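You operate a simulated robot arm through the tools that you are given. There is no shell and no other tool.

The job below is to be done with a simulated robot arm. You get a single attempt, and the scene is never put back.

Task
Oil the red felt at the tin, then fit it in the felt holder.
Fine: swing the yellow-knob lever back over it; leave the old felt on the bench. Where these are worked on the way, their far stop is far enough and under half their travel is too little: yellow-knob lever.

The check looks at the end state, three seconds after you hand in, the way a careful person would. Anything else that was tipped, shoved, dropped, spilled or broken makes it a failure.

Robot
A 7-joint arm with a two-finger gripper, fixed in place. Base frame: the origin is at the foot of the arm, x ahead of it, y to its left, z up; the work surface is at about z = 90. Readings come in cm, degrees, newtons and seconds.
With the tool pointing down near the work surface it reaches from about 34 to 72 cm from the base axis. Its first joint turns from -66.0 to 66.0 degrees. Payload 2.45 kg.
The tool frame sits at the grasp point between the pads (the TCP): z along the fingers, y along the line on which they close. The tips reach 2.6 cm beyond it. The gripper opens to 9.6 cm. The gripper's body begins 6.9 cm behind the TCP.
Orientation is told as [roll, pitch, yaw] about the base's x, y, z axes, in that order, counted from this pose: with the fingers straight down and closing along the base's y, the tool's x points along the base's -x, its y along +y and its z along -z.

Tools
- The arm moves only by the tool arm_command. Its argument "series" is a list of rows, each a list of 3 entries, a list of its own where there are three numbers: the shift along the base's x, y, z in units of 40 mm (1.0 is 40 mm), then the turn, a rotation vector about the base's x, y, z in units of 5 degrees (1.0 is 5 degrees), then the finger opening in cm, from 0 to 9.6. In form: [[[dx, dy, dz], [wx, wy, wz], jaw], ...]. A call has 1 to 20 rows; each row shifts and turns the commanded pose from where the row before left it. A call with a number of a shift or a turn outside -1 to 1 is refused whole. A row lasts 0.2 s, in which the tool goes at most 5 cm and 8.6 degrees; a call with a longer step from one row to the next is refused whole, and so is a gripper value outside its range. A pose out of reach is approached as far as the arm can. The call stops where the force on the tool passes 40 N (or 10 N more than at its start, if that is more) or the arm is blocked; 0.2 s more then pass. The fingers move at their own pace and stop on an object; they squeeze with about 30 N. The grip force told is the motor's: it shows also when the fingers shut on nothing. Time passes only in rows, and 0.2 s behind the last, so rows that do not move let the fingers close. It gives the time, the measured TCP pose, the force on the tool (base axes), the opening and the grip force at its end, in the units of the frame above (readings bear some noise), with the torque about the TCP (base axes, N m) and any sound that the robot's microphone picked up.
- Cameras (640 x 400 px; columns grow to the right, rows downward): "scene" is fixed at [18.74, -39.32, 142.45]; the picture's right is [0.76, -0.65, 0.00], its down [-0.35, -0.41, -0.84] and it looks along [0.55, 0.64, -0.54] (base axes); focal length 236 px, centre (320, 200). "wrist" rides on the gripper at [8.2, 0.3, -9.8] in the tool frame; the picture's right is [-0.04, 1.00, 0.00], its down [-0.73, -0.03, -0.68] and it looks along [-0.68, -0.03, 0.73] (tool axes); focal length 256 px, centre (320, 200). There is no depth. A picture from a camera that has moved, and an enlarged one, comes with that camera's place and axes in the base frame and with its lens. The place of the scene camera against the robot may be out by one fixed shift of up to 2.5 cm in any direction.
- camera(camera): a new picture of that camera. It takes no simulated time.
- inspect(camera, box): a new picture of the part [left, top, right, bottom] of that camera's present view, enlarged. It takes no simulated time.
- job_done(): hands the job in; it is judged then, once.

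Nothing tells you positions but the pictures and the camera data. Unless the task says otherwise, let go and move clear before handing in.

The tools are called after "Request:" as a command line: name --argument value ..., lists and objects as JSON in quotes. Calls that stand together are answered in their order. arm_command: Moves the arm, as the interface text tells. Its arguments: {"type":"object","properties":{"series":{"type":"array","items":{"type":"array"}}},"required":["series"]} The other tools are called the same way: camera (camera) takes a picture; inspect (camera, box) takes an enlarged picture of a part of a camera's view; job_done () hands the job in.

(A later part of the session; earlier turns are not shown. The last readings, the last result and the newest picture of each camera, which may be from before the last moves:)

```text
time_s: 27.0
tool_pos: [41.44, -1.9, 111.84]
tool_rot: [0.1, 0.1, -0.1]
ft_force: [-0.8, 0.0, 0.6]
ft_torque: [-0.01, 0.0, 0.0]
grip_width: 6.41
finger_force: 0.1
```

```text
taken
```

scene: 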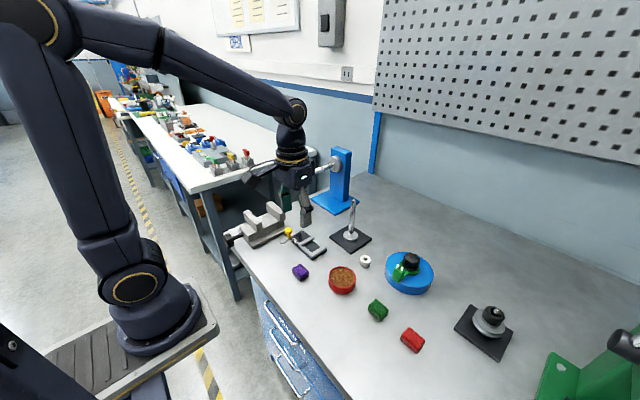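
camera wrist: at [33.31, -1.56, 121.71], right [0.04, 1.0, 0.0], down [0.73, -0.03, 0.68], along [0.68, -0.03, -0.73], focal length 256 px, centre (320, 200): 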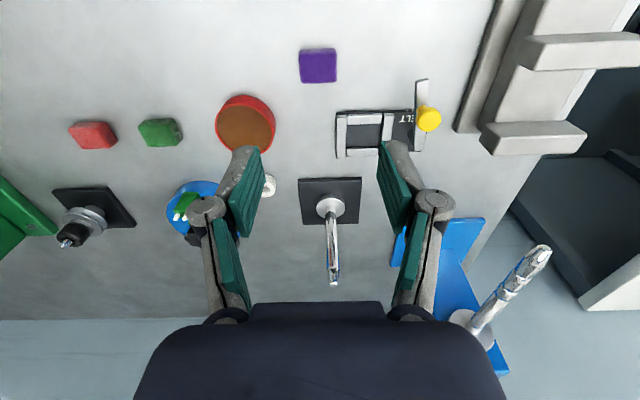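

The old felt lies on the bench, clear of everything. Next I'll go over to the red felt and look at it closely.

Request:
arm_command --series '[[[0.08, -0.91, 0], [0, 0, 0], 6.4], [[0.08, -0.91, 0], [0, 0, 0], 6.4], [[0.08, -0.91, 0], [0, 0, 0], 6.4], [[0.08, -0.91, 0], [0, 0, 0], 6.4], [[0.08, -0.91, 0], [0, 0, 0], 6.4], [[0.08, -0.91, 0], [0, 0, 0], 6.4], [[0.08, -0.91, 0], [0, 0, 0], 6.4], [[0.08, -0.91, 0], [0, 0, 0], 6.4], [[0, 0, -0.5], [0, 0, 0], 6.4], [[0, 0, 0], [0, 0, 0], 6.4]]'

Request:
camera --camera "wrist"

Request:
camera --camera "scene"

```text
time_s: 29.2
tool_pos: [44.25, -31.22, 109.69]
tool_rot: [-0.1, -0.1, 0.1]
ft_force: [-0.2, -0.9, 0.3]
ft_torque: [0.04, 0.01, -0.02]
grip_width: 6.4
finger_force: 0.0
```

```text
taken
camera wrist: at [36.05, -30.93, 119.49], right [0.04, 1.0, 0.0], down [0.73, -0.03, 0.68], along [0.68, -0.03, -0.73], focal length 256 px, centre (320, 200)
```

wrist: 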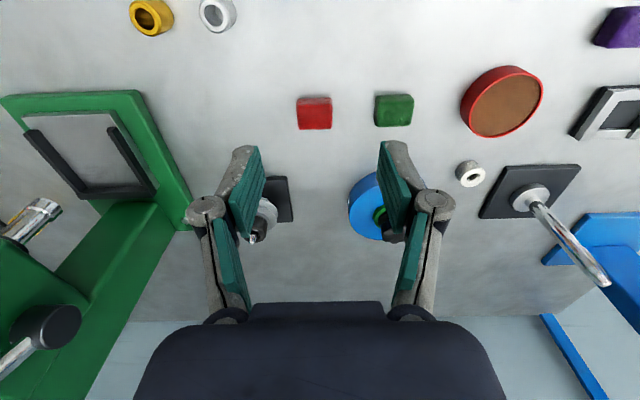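

```text
taken
```

scene: 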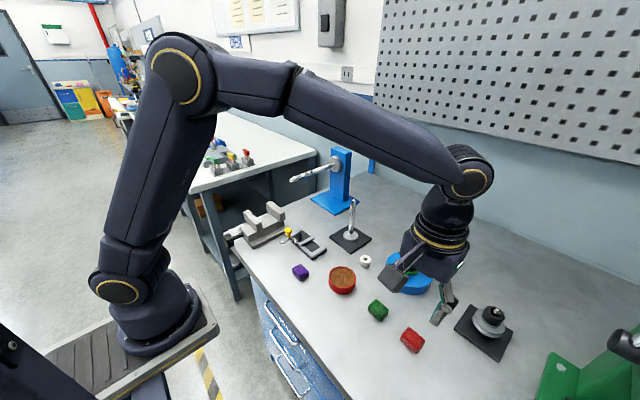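

Request:
inspect --camera "wrist" --box '[275, 80, 435, 145]'

Request:
inspect --camera "wrist" --box '[440, 50, 560, 150]'

```text
4.00 times, centred on (355, 112) of wrist
camera zoom: at [36.05, -30.93, 119.49], right [0.04, 1.0, 0.0], down [0.73, -0.03, 0.68], along [0.68, -0.03, -0.73], focal length 1024 px, centre (180, 550)
```

zoom: 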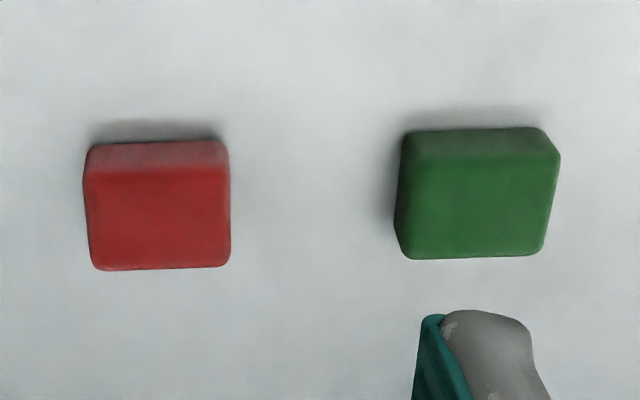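

```text
4.00 times, centred on (500, 100) of wrist
camera zoom: at [36.05, -30.93, 119.49], right [0.04, 1.0, 0.0], down [0.73, -0.03, 0.68], along [0.68, -0.03, -0.73], focal length 1024 px, centre (-400, 600)
```

zoom: 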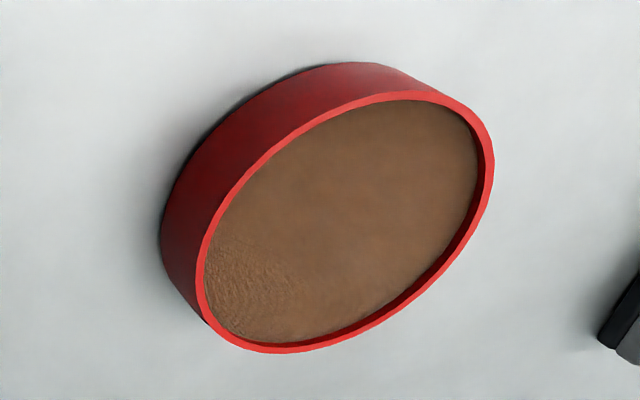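

The red felt is aligned with the axes, centred near (48.8, -32.15). I'll move over it and come down in two stages.

Request:
arm_command --series '[[[0.38, -0.08, -0.6], [0, 0, 0], 6.0], [[0.38, -0.08, -0.6], [0, 0, 0], 6.0], [[0.38, -0.07, -0.6], [0, 0, 0], 6.0], [[0, 0, -0.6], [0, 0, 0], 6.0], [[0, 0, -0.6], [0, 0, 0], 6.0], [[0, 0, 0], [0, 0, 0], 6.0]]'

Request:
inspect --camera "wrist" --box '[200, 80, 440, 260]'

```text
time_s: 30.6
tool_pos: [48.53, -31.89, 97.77]
tool_rot: [-0.1, 0.0, 0.0]
ft_force: [-0.3, 0.4, -0.5]
ft_torque: [0.0, -0.01, 0.0]
grip_width: 6.0
finger_force: 0.0
```

```text
2.22 times, centred on (320, 170) of wrist
camera zoom: at [40.43, -31.65, 107.58], right [0.04, 1.0, 0.0], down [0.73, -0.03, 0.68], along [0.68, -0.03, -0.73], focal length 569 px, centre (320, 267)
```

zoom: 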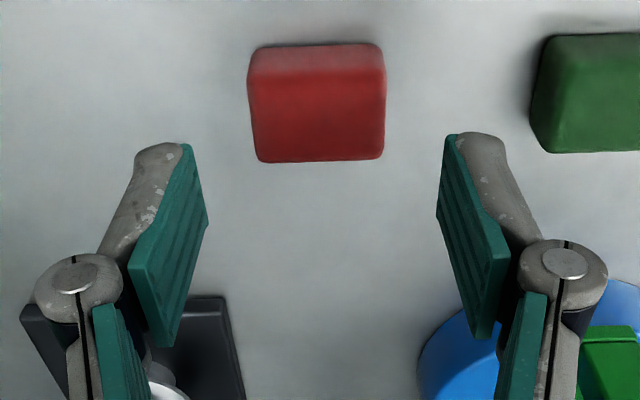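

Request:
arm_command --series '[[[0.04, -0.05, -0.3], [0, 0, 0], 6.0], [[0, 0, -0.3], [0, 0, 0], 6.0], [[0, 0, -0.25], [0, 0, 0], 6.0], [[0, 0, -0.1], [0, 0, 0], 6.0], [[0, 0, 0], [0, 0, 0], 6.0]]'

Request:
inspect --camera "wrist" --box '[200, 80, 440, 260]'

```text
time_s: 31.8
tool_pos: [48.82, -32.22, 93.97]
tool_rot: [0.0, 0.0, 0.1]
ft_force: [-0.1, 0.2, 0.7]
ft_torque: [0.01, 0.02, -0.02]
grip_width: 6.01
finger_force: 0.1
```

```text
2.22 times, centred on (320, 170) of wrist
camera zoom: at [40.62, -31.94, 103.82], right [0.04, 1.0, 0.0], down [0.73, -0.03, 0.68], along [0.68, -0.03, -0.73], focal length 569 px, centre (320, 267)
```

zoom: 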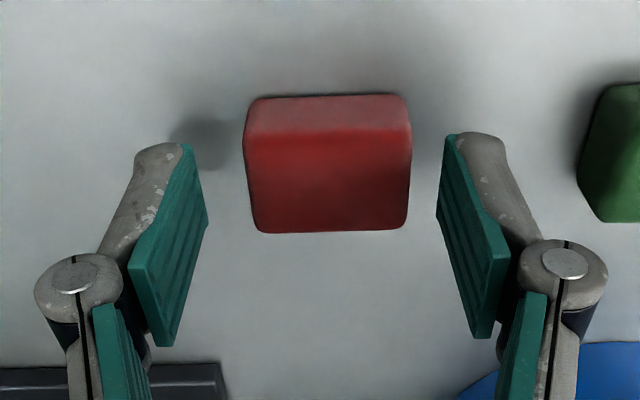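

The fingers straddle the red felt evenly. I'll close on it.

Request:
arm_command --series '[[[0, 0, -0.03], [0, 0, 0], 4.8], [[0, 0, 0], [0, 0, 0], 3.6], [[0, 0, 0], [0, 0, 0], 3.2], [[0, 0, 0], [0, 0, 0], 3.2], [[0, 0, 0], [0, 0, 0], 3.2]]'

Request:
inspect --camera "wrist" --box '[220, 80, 460, 260]'

```text
time_s: 33.0
tool_pos: [48.81, -32.22, 93.89]
tool_rot: [0.0, 0.0, 0.1]
ft_force: [0.7, 0.7, 2.6]
ft_torque: [0.03, -0.02, 0.02]
grip_width: 3.95
finger_force: 29.9
```

```text
2.22 times, centred on (340, 170) of wrist
camera zoom: at [40.62, -31.96, 103.73], right [0.04, 1.0, 0.0], down [0.73, -0.03, 0.68], along [0.68, -0.03, -0.73], focal length 569 px, centre (276, 267)
```

zoom: 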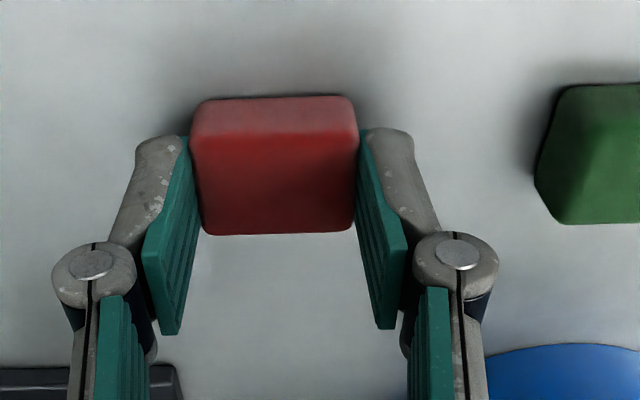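

Gripped at 3.95 cm, in the same position relative to the fingers as the old felt. I'll lift it and carry it over the tin at about (48.1, -11.5).

Request:
arm_command --series '[[[0, 0, 0.3], [0, 0, 0], 3.2], [[0, 0, 0.6], [0, 0, 0], 3.2], [[0, 0, 0.8], [0, 0, 0], 3.2], [[0, 0, 0], [0, 0, 0], 3.2], [[-0.03, 0.86, 0], [0, 0, 0], 3.2], [[-0.03, 0.86, 0], [0, 0, 0], 3.2], [[-0.03, 0.86, 0], [0, 0, 0], 3.2], [[-0.03, 0.86, 0], [0, 0, 0], 3.2], [[-0.03, 0.86, 0], [0, 0, 0], 3.2], [[-0.03, 0.88, 0], [0, 0, 0], 3.2], [[0, 0, 0], [0, 0, 0], 3.2]]'

Request:
camera --camera "wrist"

Request:
inspect --camera "scene" --box '[300, 210, 420, 310]'

```text
time_s: 35.4
tool_pos: [48.23, -11.44, 100.64]
tool_rot: [0.0, 0.0, 0.0]
ft_force: [0.6, 0.6, 0.3]
ft_torque: [0.02, 0.03, -0.04]
grip_width: 3.96
finger_force: 29.9
```

```text
taken
camera wrist: at [39.99, -11.14, 110.56], right [0.04, 1.0, 0.0], down [0.73, -0.03, 0.68], along [0.68, -0.03, -0.73], focal length 256 px, centre (320, 200)
```

wrist: 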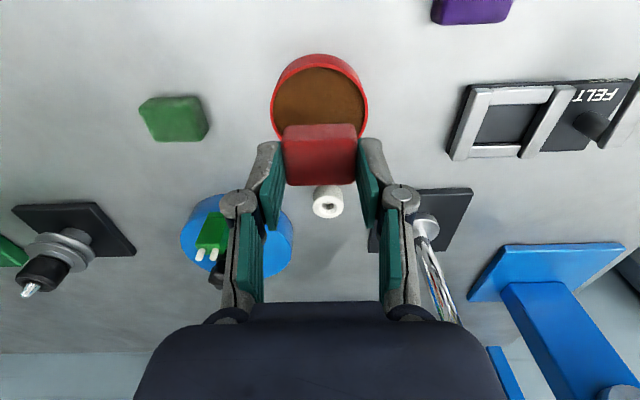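

```text
4.00 times, centred on (360, 260) of scene
camera zoom: at [18.75, -39.31, 142.45], right [0.76, -0.65, 0.0], down [-0.35, -0.41, -0.84], along [0.55, 0.64, -0.54], focal length 944 px, centre (160, -40)
```

zoom: 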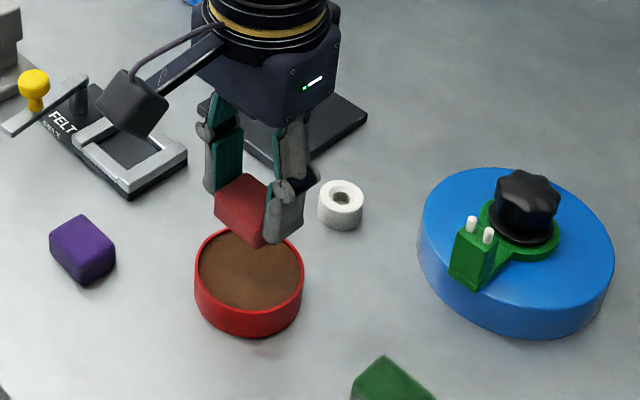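

The felt is centred over the tin. I'll go down, then creep until it touches the oil.

Request:
arm_command --series '[[[0, 0, -0.4], [0, 0, 0], 3.2], [[0, 0, -0.4], [0, 0, 0], 3.2], [[0, 0, -0.25], [0, 0, 0], 3.2], [[0, 0, 0], [0, 0, 0], 3.2]]'

Request:
inspect --camera "scene" --box '[318, 240, 378, 300]'

Request:
inspect --camera "wrist" --box '[220, 60, 440, 240]'

```text
time_s: 36.4
tool_pos: [48.11, -11.5, 96.41]
tool_rot: [0.0, 0.0, 0.0]
ft_force: [-0.5, 0.2, -0.1]
ft_torque: [0.03, 0.04, -0.01]
grip_width: 3.96
finger_force: 30.5
```

```text
6.67 times, centred on (348, 270) of scene
camera zoom: at [18.75, -39.32, 142.45], right [0.76, -0.65, 0.0], down [-0.35, -0.41, -0.84], along [0.55, 0.64, -0.54], focal length 1572 px, centre (133, -267)
```

zoom: 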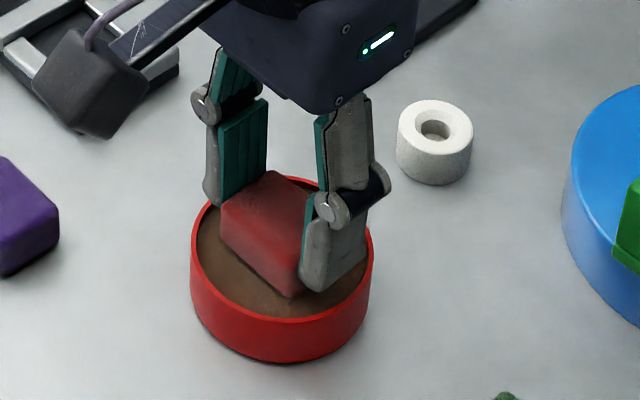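

```text
2.22 times, centred on (330, 150) of wrist
camera zoom: at [39.91, -11.29, 106.2], right [0.04, 1.0, 0.0], down [0.73, -0.03, 0.68], along [0.68, -0.03, -0.73], focal length 569 px, centre (298, 311)
```

zoom: 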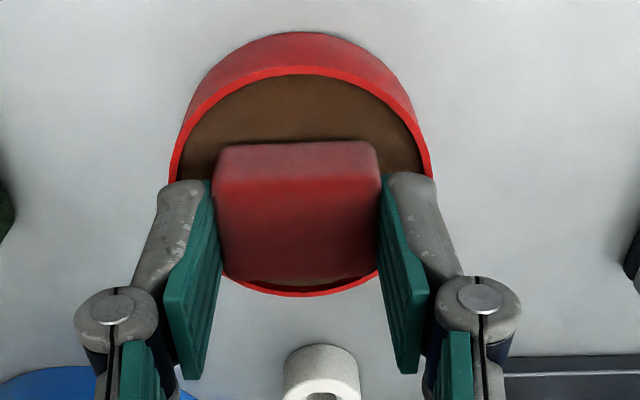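

Request:
arm_command --series '[[[0.08, 0, -0.05], [0, 0, 0], 3.2], [[0, 0, -0.06], [0, 0, 0], 3.2], [[0, 0, -0.05], [0, 0, 0], 3.2], [[0, 0, 0], [0, 0, 0], 3.2]]'

Request:
inspect --camera "scene" --box '[318, 240, 378, 300]'

```text
time_s: 37.4
tool_pos: [48.51, -11.56, 95.87]
tool_rot: [-0.1, -0.4, 0.1]
ft_force: [-3.1, 0.2, 30.2]
ft_torque: [0.05, 0.03, 0.01]
grip_width: 3.97
finger_force: 29.9
```

```text
6.67 times, centred on (348, 270) of scene
camera zoom: at [18.69, -39.3, 142.46], right [0.76, -0.65, 0.0], down [-0.35, -0.41, -0.84], along [0.55, 0.64, -0.54], focal length 1572 px, centre (133, -267)
```

zoom: 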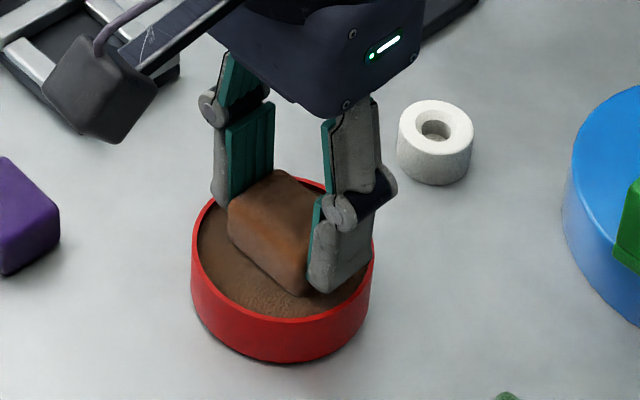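

The felt touched the oil and has changed colour, so it is oiled. I'll ease off and lift it out.

Request:
arm_command --series '[[[0, 0, 0.03], [0, 0, 0], 3.2], [[0, 0, 0], [0, 0, 0], 3.2], [[0, 0, 0], [0, 0, 0], 3.2], [[0, 0, 0.2], [0, 0, 0], 3.2], [[0, 0, 0.5], [0, 0, 0], 3.2], [[0, 0, 0.5], [0, 0, 0], 3.2], [[0, 0, 0], [0, 0, 0], 3.2]]'

Request:
camera --camera "wrist"

Request:
inspect --camera "wrist" --box '[220, 80, 460, 260]'

Request:
inspect --camera "scene" --box '[300, 210, 420, 310]'

```text
time_s: 39.0
tool_pos: [48.4, -11.38, 100.9]
tool_rot: [0.1, 0.0, 0.0]
ft_force: [-0.9, -0.3, -1.0]
ft_torque: [-0.01, -0.03, -0.02]
grip_width: 3.97
finger_force: 30.3
```

```text
taken
camera wrist: at [40.25, -11.22, 110.67], right [0.04, 1.0, 0.0], down [0.73, -0.03, 0.68], along [0.68, -0.03, -0.73], focal length 256 px, centre (320, 200)
```

wrist: 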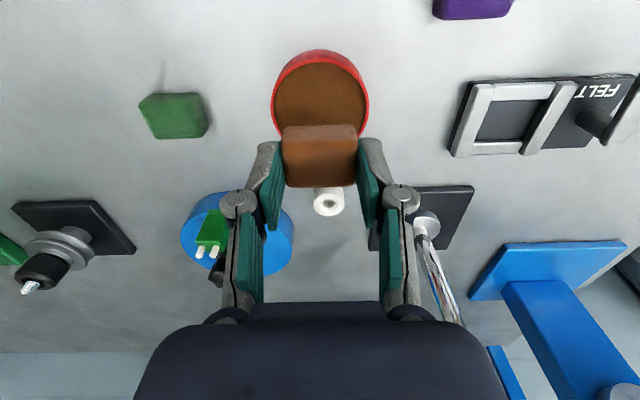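

```text
2.22 times, centred on (340, 170) of wrist
camera zoom: at [40.25, -11.22, 110.67], right [0.04, 1.0, 0.0], down [0.73, -0.03, 0.68], along [0.68, -0.03, -0.73], focal length 569 px, centre (276, 267)
```

zoom: 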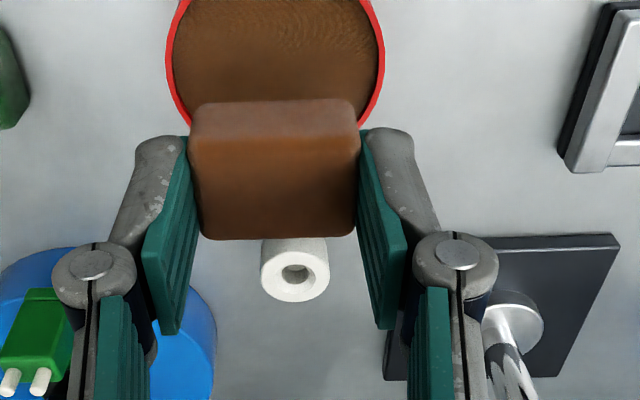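

```text
4.00 times, centred on (360, 260) of scene
camera zoom: at [18.74, -39.32, 142.45], right [0.76, -0.65, 0.0], down [-0.35, -0.41, -0.84], along [0.55, 0.64, -0.54], focal length 944 px, centre (160, -40)
```

zoom: 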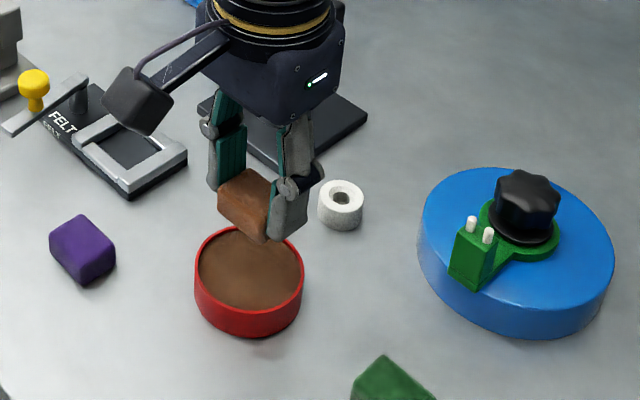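

The felt is oiled and still held well. I'll carry it over the empty pocket of the holder.

Request:
arm_command --series '[[[0.1206, 0.9325, 0], [0, 0, 0], 3.2], [[0.1206, 0.9325, 0], [0, 0, 0], 3.2], [[0.1206, 0.9325, 0], [0, 0, 0], 3.2], [[0.1206, 0.9325, 0], [0, 0, 0], 3.2], [[0, 0, -0.4], [0, 0, 0], 3.2], [[0, 0, 0], [0, 0, 0], 3.2]]'

Request:
inspect --camera "wrist" --box '[220, 50, 460, 260]'

Request:
inspect --camera "scene" --box '[285, 205, 345, 265]'

```text
time_s: 40.4
tool_pos: [50.37, 3.47, 99.11]
tool_rot: [0.0, 0.0, 0.0]
ft_force: [0.7, 0.6, 0.2]
ft_torque: [0.02, -0.01, 0.01]
grip_width: 3.94
finger_force: 30.1
```

```text
1.90 times, centred on (340, 155) of wrist
camera zoom: at [42.22, 3.66, 108.96], right [0.04, 1.0, 0.0], down [0.73, -0.03, 0.68], along [0.68, -0.03, -0.73], focal length 488 px, centre (282, 286)
```

zoom: 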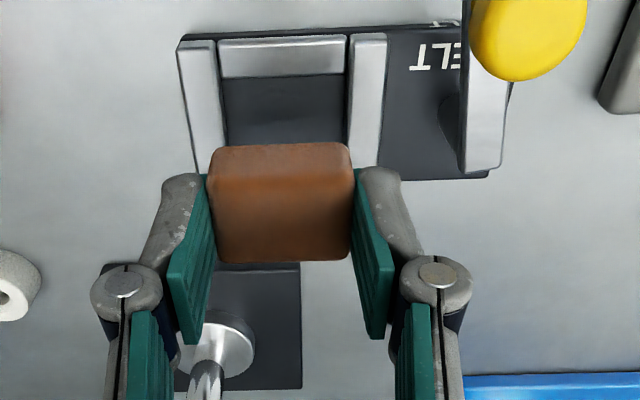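

```text
6.67 times, centred on (315, 235) of scene
camera zoom: at [18.75, -39.32, 142.45], right [0.76, -0.65, 0.0], down [-0.35, -0.41, -0.84], along [0.55, 0.64, -0.54], focal length 1572 px, centre (353, -33)
```

zoom: 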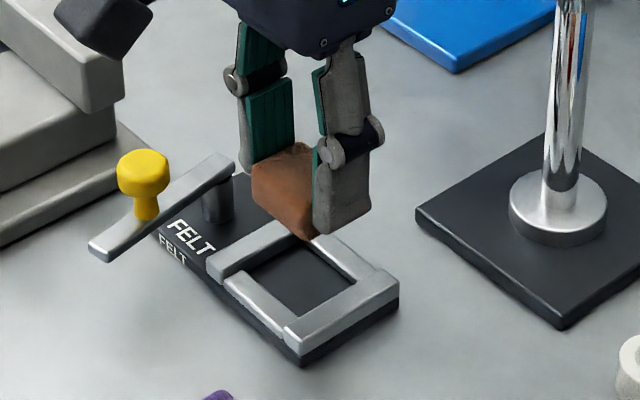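

Request:
arm_command --series '[[[0, 0, -0.4], [0, 0, 0], 3.2], [[0, 0, -0.3], [0, 0, 0], 3.2], [[0, 0, -0.1], [0, 0, 0], 3.2], [[0, 0, 0], [0, 0, 0], 3.2]]'

Request:
inspect --camera "wrist" --box '[220, 50, 460, 260]'

Request:
inspect --camera "scene" --box '[295, 220, 335, 262]'

```text
time_s: 41.4
tool_pos: [50.29, 3.43, 95.73]
tool_rot: [0.0, -0.1, 0.0]
ft_force: [0.0, 0.5, -0.6]
ft_torque: [0.01, -0.01, 0.0]
grip_width: 3.95
finger_force: 29.6
```

```text
1.90 times, centred on (340, 155) of wrist
camera zoom: at [42.15, 3.63, 105.7], right [0.04, 1.0, 0.0], down [0.73, -0.03, 0.68], along [0.68, -0.03, -0.73], focal length 488 px, centre (282, 286)
```

zoom: 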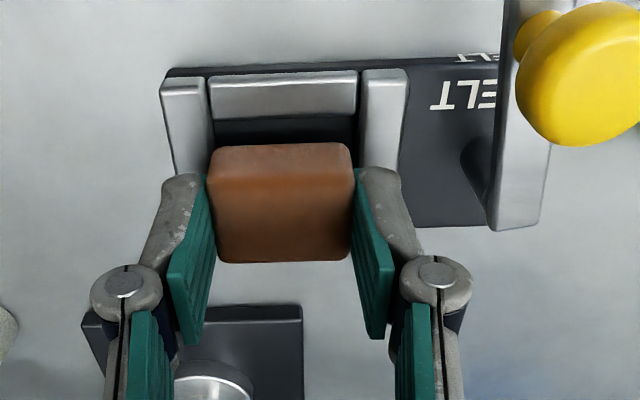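

```text
9.52 times, centred on (315, 241) of scene
camera zoom: at [18.75, -39.32, 142.45], right [0.76, -0.65, 0.0], down [-0.35, -0.41, -0.84], along [0.55, 0.64, -0.54], focal length 2246 px, centre (368, -190)
```

zoom: 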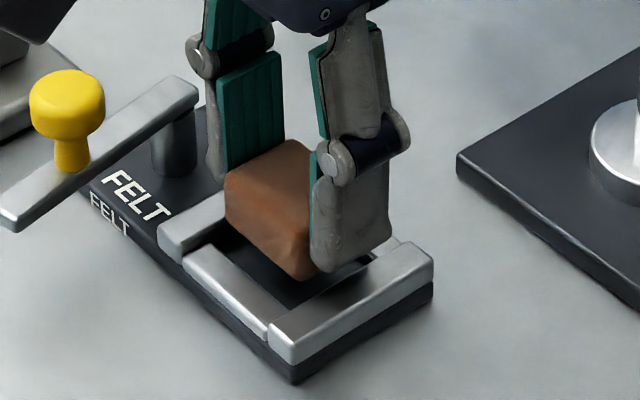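

The felt is just above the pocket and lined up. I'll creep it down.

Request:
arm_command --series '[[[0, 0, -0.05], [0, 0, 0], 3.2], [[0, 0, -0.05], [0, 0, 0], 3.2], [[0, 0, -0.05], [0, 0, 0], 3.2], [[0, 0, 0], [0, 0, 0], 3.2]]'

Request:
inspect --camera "scene" --box '[295, 220, 335, 262]'

Request:
inspect --camera "wrist" --box '[220, 50, 460, 260]'

```text
time_s: 42.4
tool_pos: [50.28, 3.33, 95.33]
tool_rot: [-0.1, 0.0, 0.0]
ft_force: [-0.2, 0.1, -0.3]
ft_torque: [0.0, 0.0, 0.0]
grip_width: 3.94
finger_force: 29.6
```

```text
9.52 times, centred on (315, 241) of scene
camera zoom: at [18.75, -39.32, 142.45], right [0.76, -0.65, 0.0], down [-0.35, -0.41, -0.84], along [0.55, 0.64, -0.54], focal length 2246 px, centre (368, -190)
```

zoom: 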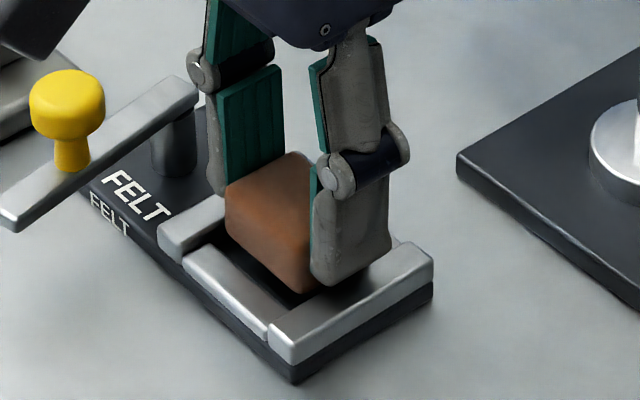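

```text
1.90 times, centred on (340, 155) of wrist
camera zoom: at [42.16, 3.64, 105.13], right [0.04, 1.0, 0.0], down [0.73, -0.03, 0.68], along [0.68, -0.03, -0.73], focal length 488 px, centre (282, 286)
```

zoom: 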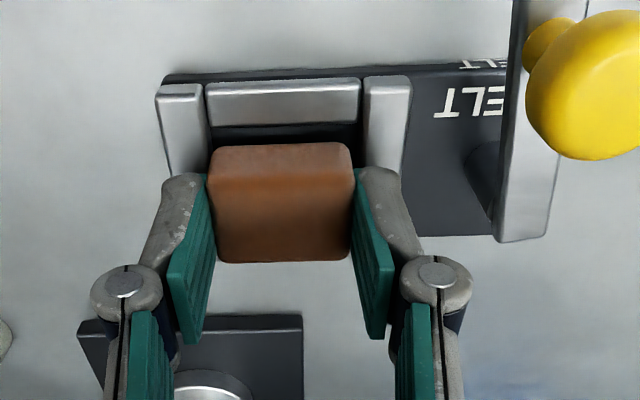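

Request:
arm_command --series '[[[0, 0, -0.04], [0, 0, 0], 3.2], [[0, 0, -0.04], [0, 0, 0], 3.2], [[0, 0, 0], [0, 0, 0], 3.2]]'

Request:
arm_command --series '[[[0, 0, -0.03], [0, 0, 0], 3.2]]'

Request:
inspect --camera "scene" --box '[295, 220, 335, 262]'

Request:
inspect --camera "wrist" --box '[220, 50, 460, 260]'

```text
time_s: 43.2
tool_pos: [50.38, 3.49, 94.93]
tool_rot: [0.0, 0.0, -0.1]
ft_force: [-1.0, -0.2, 1.1]
ft_torque: [-0.02, 0.01, 0.01]
grip_width: 3.95
finger_force: 30.4
```

```text
time_s: 43.6
tool_pos: [50.28, 3.5, 94.79]
tool_rot: [0.0, 0.0, -0.1]
ft_force: [0.3, 0.5, -0.3]
ft_torque: [0.0, 0.0, 0.0]
grip_width: 3.94
finger_force: 30.3
```

```text
9.52 times, centred on (315, 241) of scene
camera zoom: at [18.75, -39.32, 142.45], right [0.76, -0.65, 0.0], down [-0.35, -0.41, -0.84], along [0.55, 0.64, -0.54], focal length 2246 px, centre (368, -190)
```

zoom: 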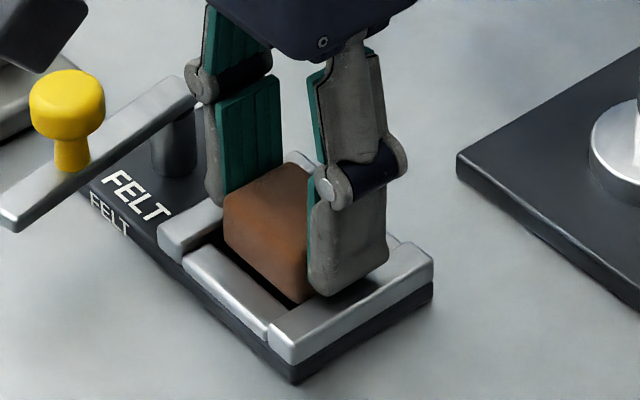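

```text
1.90 times, centred on (340, 155) of wrist
camera zoom: at [42.12, 3.73, 104.66], right [0.04, 1.0, 0.0], down [0.73, -0.03, 0.68], along [0.68, -0.03, -0.73], focal length 488 px, centre (282, 286)
```

zoom: 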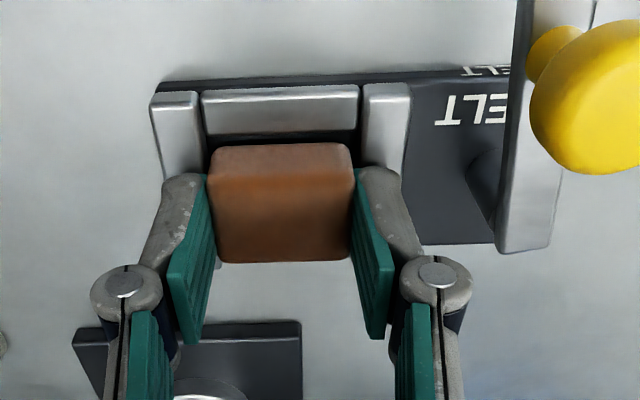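

Request:
arm_command --series '[[[0, 0, -0.025], [0, 0, 0], 3.2]]'

Request:
arm_command --series '[[[0, 0, -0.025], [0, 0, 0], 3.2]]'

Request:
inspect --camera "scene" --box '[295, 220, 335, 262]'

```text
time_s: 44.0
tool_pos: [50.26, 3.45, 94.82]
tool_rot: [0.0, 0.0, 0.0]
ft_force: [-0.6, -0.5, 0.7]
ft_torque: [-0.01, -0.02, 0.01]
grip_width: 3.96
finger_force: 30.1
```

```text
time_s: 44.4
tool_pos: [50.32, 3.42, 94.76]
tool_rot: [0.0, 0.0, 0.0]
ft_force: [-0.7, 0.1, 0.2]
ft_torque: [0.01, 0.02, -0.01]
grip_width: 3.96
finger_force: 29.7
```

```text
9.52 times, centred on (315, 241) of scene
camera zoom: at [18.75, -39.32, 142.45], right [0.76, -0.65, 0.0], down [-0.35, -0.41, -0.84], along [0.55, 0.64, -0.54], focal length 2246 px, centre (368, -190)
```

zoom: 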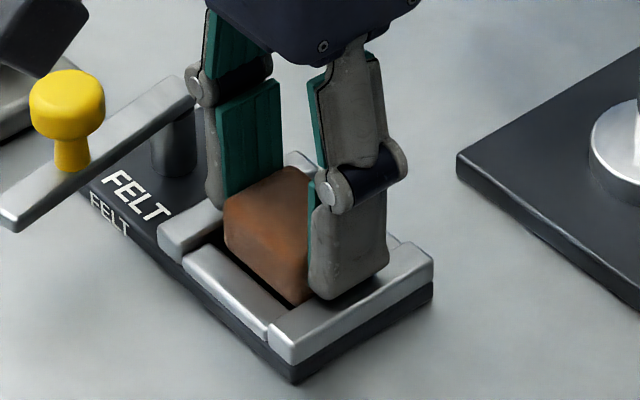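

Request:
arm_command --series '[[[0, 0, -0.025], [0, 0, 0], 3.2], [[0, 0, 0], [0, 0, 0], 3.2]]'

Request:
arm_command --series '[[[0, 0, -0.025], [0, 0, 0], 3.2], [[0, 0, 0], [0, 0, 0], 3.2]]'

Request:
inspect --camera "scene" --box '[295, 220, 335, 262]'

```text
time_s: 45.0
tool_pos: [50.31, 3.37, 94.67]
tool_rot: [-0.1, -0.1, -0.1]
ft_force: [0.3, 0.7, -0.6]
ft_torque: [-0.02, 0.02, 0.02]
grip_width: 3.94
finger_force: 29.9
```

```text
time_s: 45.6
tool_pos: [50.29, 3.39, 94.45]
tool_rot: [0.1, 0.0, 0.0]
ft_force: [-0.4, 0.2, 0.5]
ft_torque: [0.01, 0.0, -0.01]
grip_width: 3.97
finger_force: 29.7
```

```text
9.52 times, centred on (315, 241) of scene
camera zoom: at [18.74, -39.32, 142.45], right [0.76, -0.65, 0.0], down [-0.35, -0.41, -0.84], along [0.55, 0.64, -0.54], focal length 2246 px, centre (368, -190)
```

zoom: 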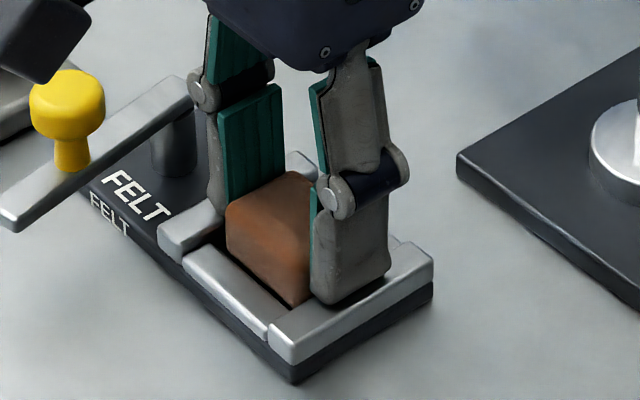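

Request:
arm_command --series '[[[0, 0, -0.02], [0, 0, 0], 3.2], [[0, 0, 0], [0, 0, 0], 3.2]]'

Request:
arm_command --series '[[[0, 0, -0.02], [0, 0, 0], 3.2], [[0, 0, 0], [0, 0, 0], 3.2]]'

Request:
inspect --camera "scene" --box '[295, 220, 335, 262]'

```text
time_s: 46.2
tool_pos: [50.39, 3.43, 94.45]
tool_rot: [0.0, -0.1, 0.0]
ft_force: [0.2, -0.5, 9.0]
ft_torque: [-0.03, -0.02, 0.0]
grip_width: 3.96
finger_force: 30.5
```

```text
time_s: 46.8
tool_pos: [50.38, 3.53, 94.48]
tool_rot: [0.0, -0.2, 0.0]
ft_force: [-1.2, -0.6, 21.7]
ft_torque: [-0.03, -0.06, -0.04]
grip_width: 3.95
finger_force: 30.1
```

```text
9.52 times, centred on (315, 241) of scene
camera zoom: at [18.71, -39.32, 142.46], right [0.76, -0.65, 0.0], down [-0.35, -0.41, -0.84], along [0.55, 0.64, -0.54], focal length 2246 px, centre (368, -190)
```

zoom: 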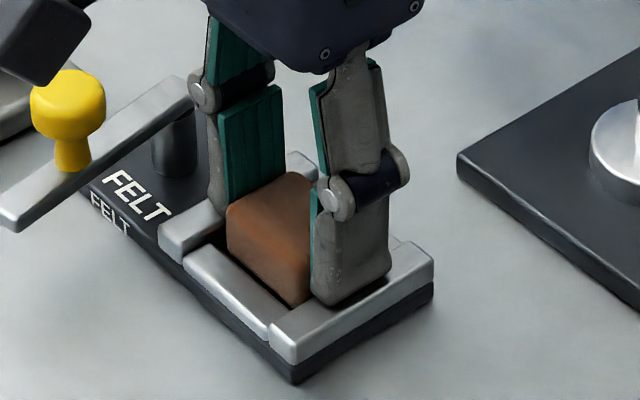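

The felt is seated on the pocket floor (about 20 N upward). I'll ease off, open, and lift.

Request:
arm_command --series '[[[0, 0, 0.03], [0, 0, 0], 3.2], [[0, 0, 0], [0, 0, 0], 4.4], [[0, 0, 0], [0, 0, 0], 5.2], [[0, 0, 0], [0, 0, 0], 6.0], [[0, 0, 0], [0, 0, 0], 6.0]]'

Request:
arm_command --series '[[[0, 0, 0.3], [0, 0, 0], 6.0], [[0, 0, 0.8], [0, 0, 0], 6.0], [[0, 0, 0.8], [0, 0, 0], 6.0], [[-0.5, 0, 0.6], [0, 0, 0], 6.0], [[-0.6, 0, 0.6], [0, 0, 0], 6.0], [[0, 0, 0], [0, 0, 0], 6.0]]'

Request:
camera --camera "wrist"

Request:
inspect --camera "wrist" --box '[270, 50, 430, 170]'

Request:
inspect --camera "scene" --box '[285, 220, 333, 262]'

```text
time_s: 48.0
tool_pos: [50.36, 3.41, 94.55]
tool_rot: [0.1, 0.0, 0.0]
ft_force: [0.3, 0.3, 0.8]
ft_torque: [-0.02, 0.0, -0.02]
grip_width: 5.99
finger_force: 0.1
```

```text
time_s: 49.4
tool_pos: [45.93, 3.29, 106.94]
tool_rot: [-0.1, 0.0, 0.0]
ft_force: [0.6, 0.2, -0.2]
ft_torque: [0.01, 0.01, 0.02]
grip_width: 6.01
finger_force: 0.2
```

```text
taken
camera wrist: at [37.7, 3.59, 116.87], right [0.04, 1.0, 0.0], down [0.73, -0.03, 0.68], along [0.68, -0.03, -0.73], focal length 256 px, centre (320, 200)
```

wrist: 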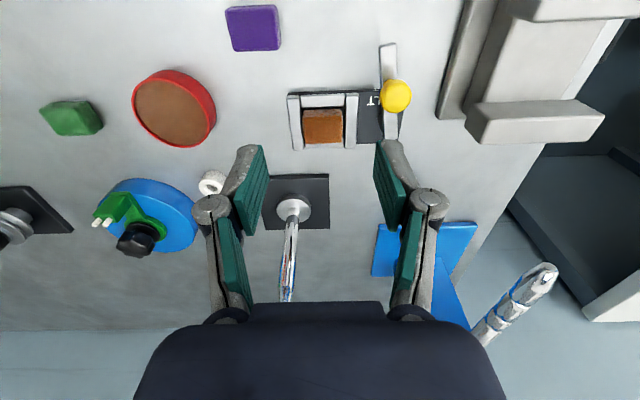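

```text
3.33 times, centred on (350, 110) of wrist
camera zoom: at [37.7, 3.59, 116.87], right [0.04, 1.0, 0.0], down [0.73, -0.03, 0.68], along [0.68, -0.03, -0.73], focal length 853 px, centre (220, 500)
```

zoom: 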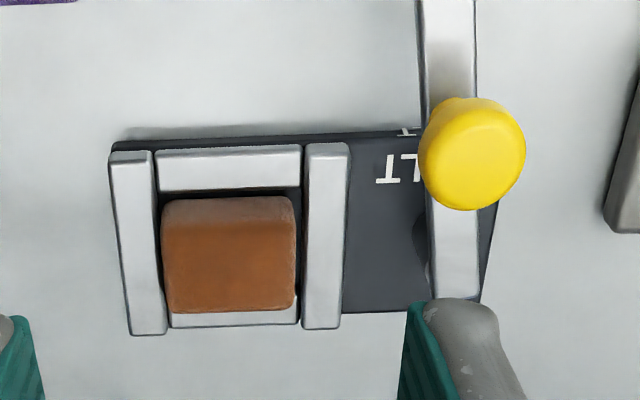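

```text
9.52 times, centred on (309, 241) of scene
camera zoom: at [18.74, -39.32, 142.45], right [0.76, -0.65, 0.0], down [-0.35, -0.41, -0.84], along [0.55, 0.64, -0.54], focal length 2246 px, centre (425, -190)
```

zoom: 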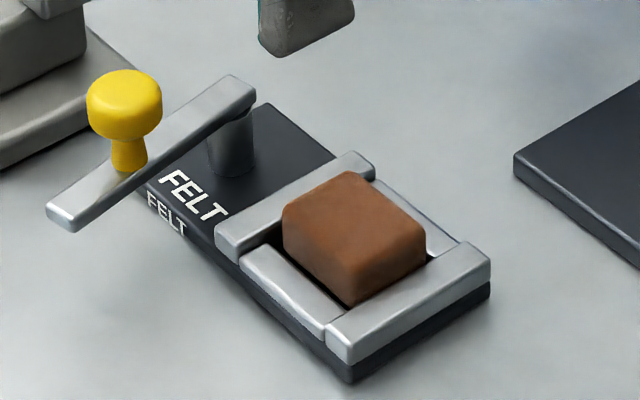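

The oiled felt sits squarely in the pocket, and the knob is at about (46.0, 9.4). I'll go back over the knob, cage it, and swing the lever back.

Request:
arm_command --series '[[[0.01, 0.5, 0], [0, 0, 0], 4.4], [[0.01, 0.5, 0], [0, 0, 0], 4.4], [[0, 0.52, 0], [0, 0, 0], 4.4], [[0, 0, -0.6], [0, 0, 0], 4.4], [[0, 0, -0.6], [0, 0, 0], 4.4], [[0, 0, -0.2], [0, 0, 0], 4.4], [[0, 0, 0], [0, 0, 0], 4.4]]'

Request:
inspect --camera "wrist" --box '[200, 20, 440, 230]'

```text
time_s: 51.0
tool_pos: [46.1, 9.44, 101.28]
tool_rot: [-0.1, 0.0, 0.1]
ft_force: [0.0, 0.7, -0.8]
ft_torque: [-0.01, -0.01, -0.03]
grip_width: 4.39
finger_force: 0.1
```

```text
1.90 times, centred on (320, 125) of wrist
camera zoom: at [37.86, 9.78, 111.11], right [0.04, 1.0, 0.0], down [0.73, -0.03, 0.68], along [0.68, -0.03, -0.73], focal length 488 px, centre (320, 343)
```

zoom: 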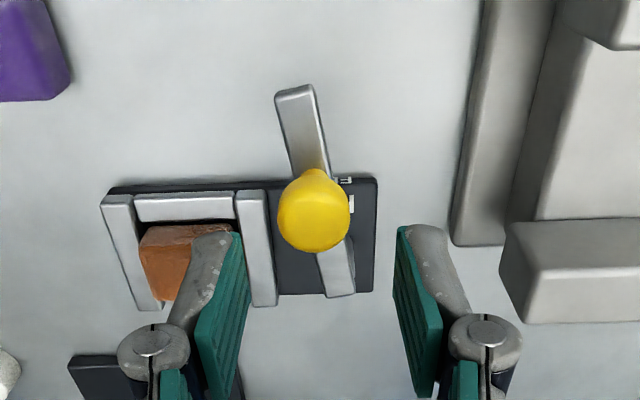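

Request:
arm_command --series '[[[0, 0, -0.4], [0, 0, 0], 4.4], [[0, 0, -0.4], [0, 0, 0], 4.4], [[0, 0, -0.2], [0, 0, 0], 4.4], [[0, 0, 0], [0, 0, 0], 2.9], [[0, 0, 0], [0, 0, 0], 2.9]]'

Request:
inspect --camera "wrist" --box '[200, 20, 440, 230]'

```text
time_s: 52.2
tool_pos: [45.95, 9.42, 97.32]
tool_rot: [0.0, 0.0, 0.0]
ft_force: [-0.5, 0.9, 0.8]
ft_torque: [0.0, 0.01, -0.02]
grip_width: 2.89
finger_force: 0.1
```

```text
1.90 times, centred on (320, 125) of wrist
camera zoom: at [37.81, 9.67, 107.11], right [0.04, 1.0, 0.0], down [0.73, -0.03, 0.68], along [0.68, -0.03, -0.73], focal length 488 px, centre (320, 343)
```

zoom: 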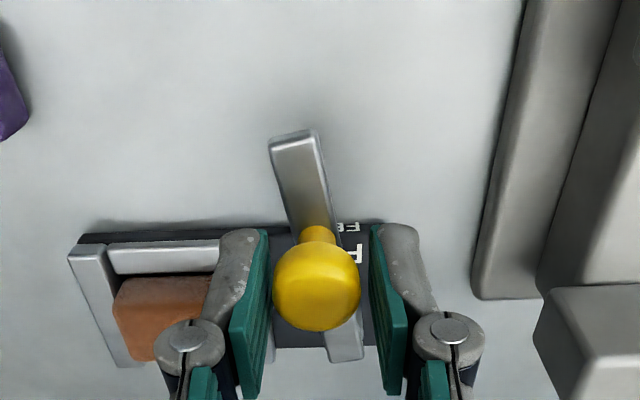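

Request:
arm_command --series '[[[0.0125, -0.1535, 0], [0, 0, 1], 2.9], [[0.028, -0.093, 0], [0, 0, 1], 2.9], [[0.036, -0.09, 0], [0, 0, 1], 2.9], [[0.044, -0.087, 0], [0, 0, 1], 2.9]]'

Request:
arm_command --series '[[[0.051, -0.0825, 0], [0, 0, 1], 2.9], [[0.058, -0.078, 0], [0, 0, 1], 2.9], [[0.065, -0.0725, 0], [0, 0, 1], 2.9], [[0.0705, -0.067, 0], [0, 0, 1], 2.9]]'

Request:
inspect --camera "wrist" --box '[200, 20, 440, 230]'

```text
time_s: 53.2
tool_pos: [46.4, 7.74, 97.16]
tool_rot: [0.0, -0.1, 20.2]
ft_force: [-0.8, 0.0, 1.0]
ft_torque: [-0.01, -0.01, 0.03]
grip_width: 2.91
finger_force: 0.4
```

```text
time_s: 54.2
tool_pos: [47.5, 6.51, 97.16]
tool_rot: [0.0, 0.0, 40.2]
ft_force: [-0.9, 0.0, -0.3]
ft_torque: [0.0, -0.01, 0.0]
grip_width: 2.95
finger_force: 0.0
```

```text
1.90 times, centred on (320, 125) of wrist
camera zoom: at [40.98, 1.51, 107.07], right [-0.61, 0.79, 0.0], down [0.58, 0.45, 0.68], along [0.54, 0.42, -0.73], focal length 488 px, centre (320, 343)
```

zoom: 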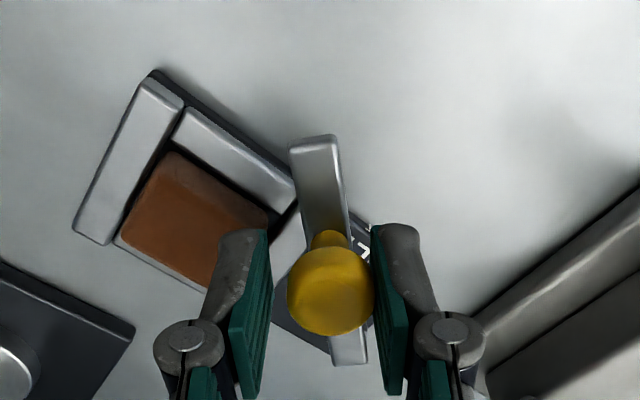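

The lever is following freely. I'll carry on around the arc and slow down near the closed position, watching whether the lever clears the new felt.

Request:
arm_command --series '[[[0.0765, -0.06, 0], [0, 0, 1], 2.9], [[0.081, -0.0535, 0], [0, 0, 1], 2.9], [[0.0855, -0.046, 0], [0, 0, 1], 2.9]]'

Request:
arm_command --series '[[[0.0895, -0.0385, 0], [0, 0, 1], 2.9], [[0.092, -0.0305, 0], [0, 0, 1], 2.9]]'

Request:
inspect --camera "wrist" --box '[200, 20, 440, 230]'

Request:
inspect --camera "scene" --box '[285, 210, 345, 265]'

```text
time_s: 55.0
tool_pos: [48.4, 5.89, 97.16]
tool_rot: [0.0, -0.1, 55.2]
ft_force: [-0.1, -0.8, -0.2]
ft_torque: [0.05, -0.01, -0.02]
grip_width: 2.92
finger_force: 0.1
```

```text
time_s: 55.6
tool_pos: [49.14, 5.66, 97.17]
tool_rot: [-0.1, 0.0, 65.1]
ft_force: [-0.5, -0.2, 0.3]
ft_torque: [0.01, 0.03, 0.01]
grip_width: 2.94
finger_force: 0.1
```

```text
1.90 times, centred on (320, 125) of wrist
camera zoom: at [45.39, -1.62, 107.01], right [-0.89, 0.46, 0.0], down [0.34, 0.65, 0.68], along [0.31, 0.6, -0.73], focal length 488 px, centre (320, 343)
```

zoom: 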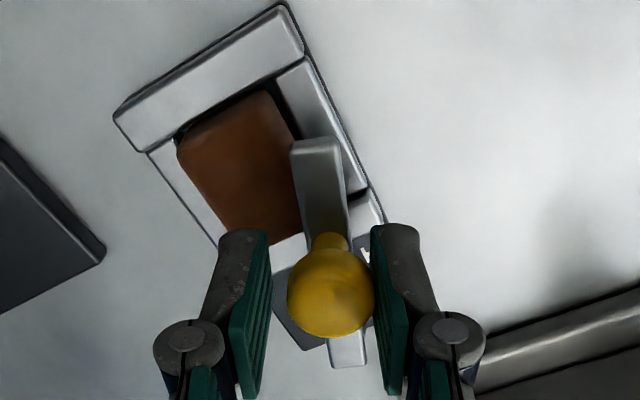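

```text
7.27 times, centred on (315, 238) of scene
camera zoom: at [18.74, -39.32, 142.45], right [0.76, -0.65, 0.0], down [-0.35, -0.41, -0.84], along [0.55, 0.64, -0.54], focal length 1716 px, centre (356, -73)
```

zoom: 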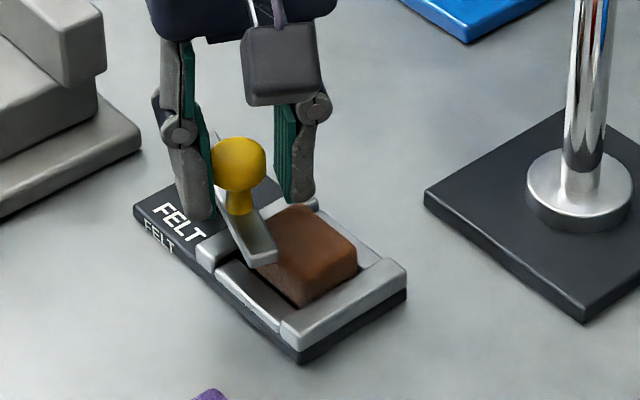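

Request:
arm_command --series '[[[0.0945, -0.022, 0], [0, 0, 1], 2.9], [[0.096, -0.014, 0], [0, 0, 1], 2.9]]'

Request:
arm_command --series '[[[0.097, -0.006, 0], [0, 0, 1], 2.9]]'

Request:
inspect --camera "wrist" --box '[200, 20, 440, 230]'

```text
time_s: 56.2
tool_pos: [49.89, 5.65, 97.26]
tool_rot: [0.0, 0.0, 75.1]
ft_force: [0.5, -0.1, 0.1]
ft_torque: [0.0, 0.0, 0.0]
grip_width: 2.89
finger_force: 0.0
```

```text
time_s: 56.6
tool_pos: [50.36, 5.68, 97.31]
tool_rot: [0.0, -0.1, 80.1]
ft_force: [0.5, -0.4, -0.4]
ft_torque: [0.02, 0.03, -0.01]
grip_width: 2.9
finger_force: 0.0
```

```text
1.90 times, centred on (320, 125) of wrist
camera zoom: at [48.56, -2.47, 107.09], right [-0.98, 0.21, 0.0], down [0.15, 0.72, 0.68], along [0.14, 0.66, -0.73], focal length 488 px, centre (320, 343)
```

zoom: 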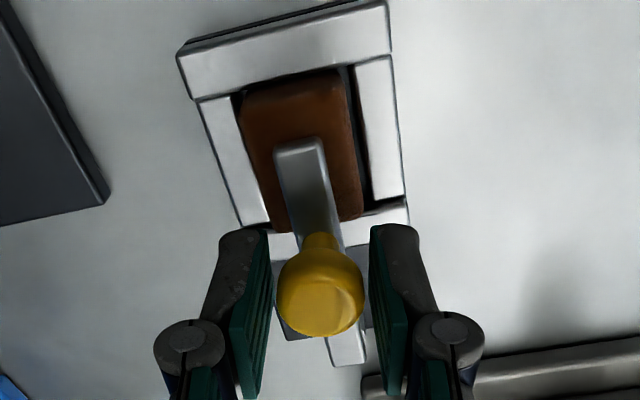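

Request:
arm_command --series '[[[0.06, 0, 0], [0, 0, 1], 2.9]]'

Request:
inspect --camera "wrist" --box '[200, 20, 440, 230]'

```text
time_s: 57.0
tool_pos: [50.54, 5.46, 97.18]
tool_rot: [0.1, 0.0, 85.0]
ft_force: [-0.6, 0.3, 0.2]
ft_torque: [0.0, -0.02, 0.04]
grip_width: 2.91
finger_force: 0.2
```

```text
1.90 times, centred on (320, 125) of wrist
camera zoom: at [49.48, -2.64, 107.09], right [-0.99, 0.13, 0.0], down [0.09, 0.73, 0.68], along [0.09, 0.67, -0.73], focal length 488 px, centre (320, 343)
```

zoom: 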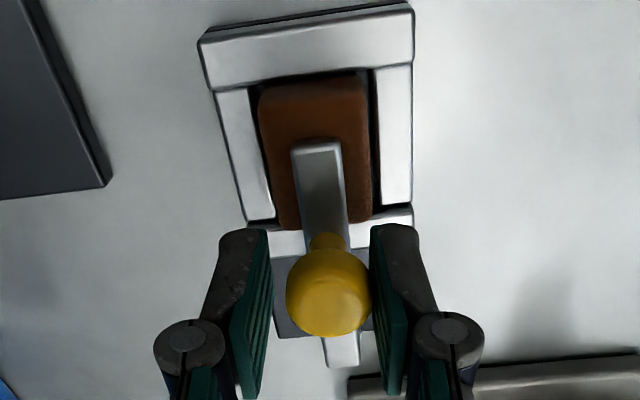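

Request:
arm_command --series '[[[0.04, 0, 0], [0, 0, 0], 2.9], [[0, 0, 0], [0, 0, 0], 2.9]]'

Request:
inspect --camera "wrist" --box '[200, 20, 440, 230]'

```text
time_s: 57.6
tool_pos: [50.63, 5.69, 97.32]
tool_rot: [0.1, 0.0, 85.1]
ft_force: [-2.4, -0.4, -0.3]
ft_torque: [-0.03, 0.02, 0.0]
grip_width: 3.09
finger_force: 1.4
```

```text
1.90 times, centred on (320, 125) of wrist
camera zoom: at [49.63, -2.62, 107.06], right [-0.99, 0.13, 0.0], down [0.09, 0.73, 0.68], along [0.08, 0.67, -0.73], focal length 488 px, centre (320, 343)
```

zoom: 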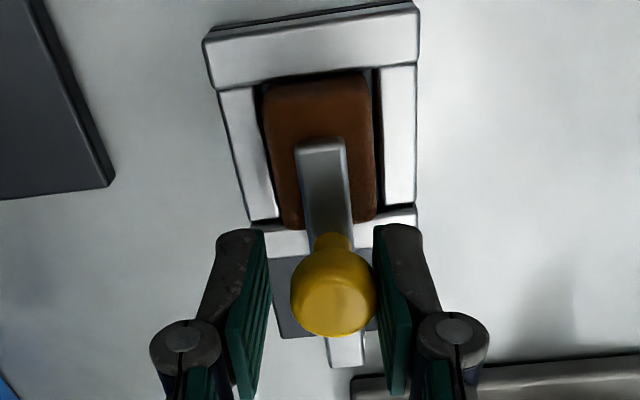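

Request:
arm_command --series '[[[0.03, 0, 0], [0, 0, 0], 2.9], [[0, 0, 0], [0, 0, 0], 2.9]]'

Request:
inspect --camera "wrist" --box '[200, 20, 440, 230]'

Request:
inspect --camera "scene" --box '[285, 210, 345, 265]'

```text
time_s: 58.2
tool_pos: [50.82, 5.55, 97.28]
tool_rot: [0.1, -0.1, 85.0]
ft_force: [-5.1, -1.2, -0.5]
ft_torque: [-0.05, 0.04, 0.01]
grip_width: 3.22
finger_force: 2.5
```

```text
1.90 times, centred on (320, 125) of wrist
camera zoom: at [49.72, -2.63, 107.05], right [-0.99, 0.13, 0.0], down [0.09, 0.73, 0.68], along [0.08, 0.67, -0.73], focal length 488 px, centre (320, 343)
```

zoom: 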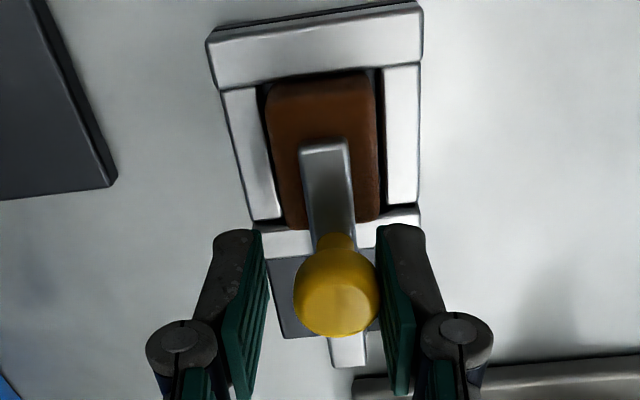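

```text
7.27 times, centred on (315, 238) of scene
camera zoom: at [18.73, -39.32, 142.45], right [0.76, -0.65, 0.0], down [-0.35, -0.41, -0.84], along [0.55, 0.64, -0.54], focal length 1716 px, centre (356, -73)
```

zoom: 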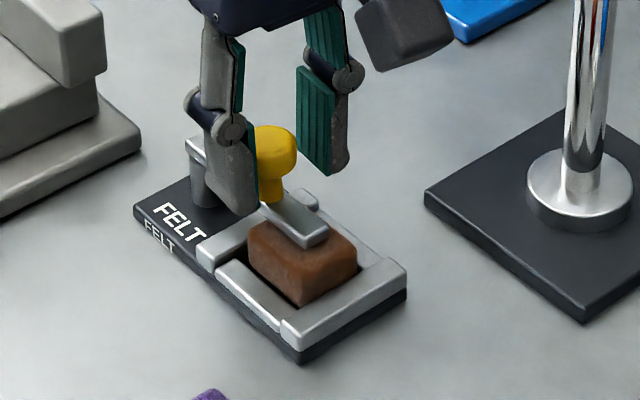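

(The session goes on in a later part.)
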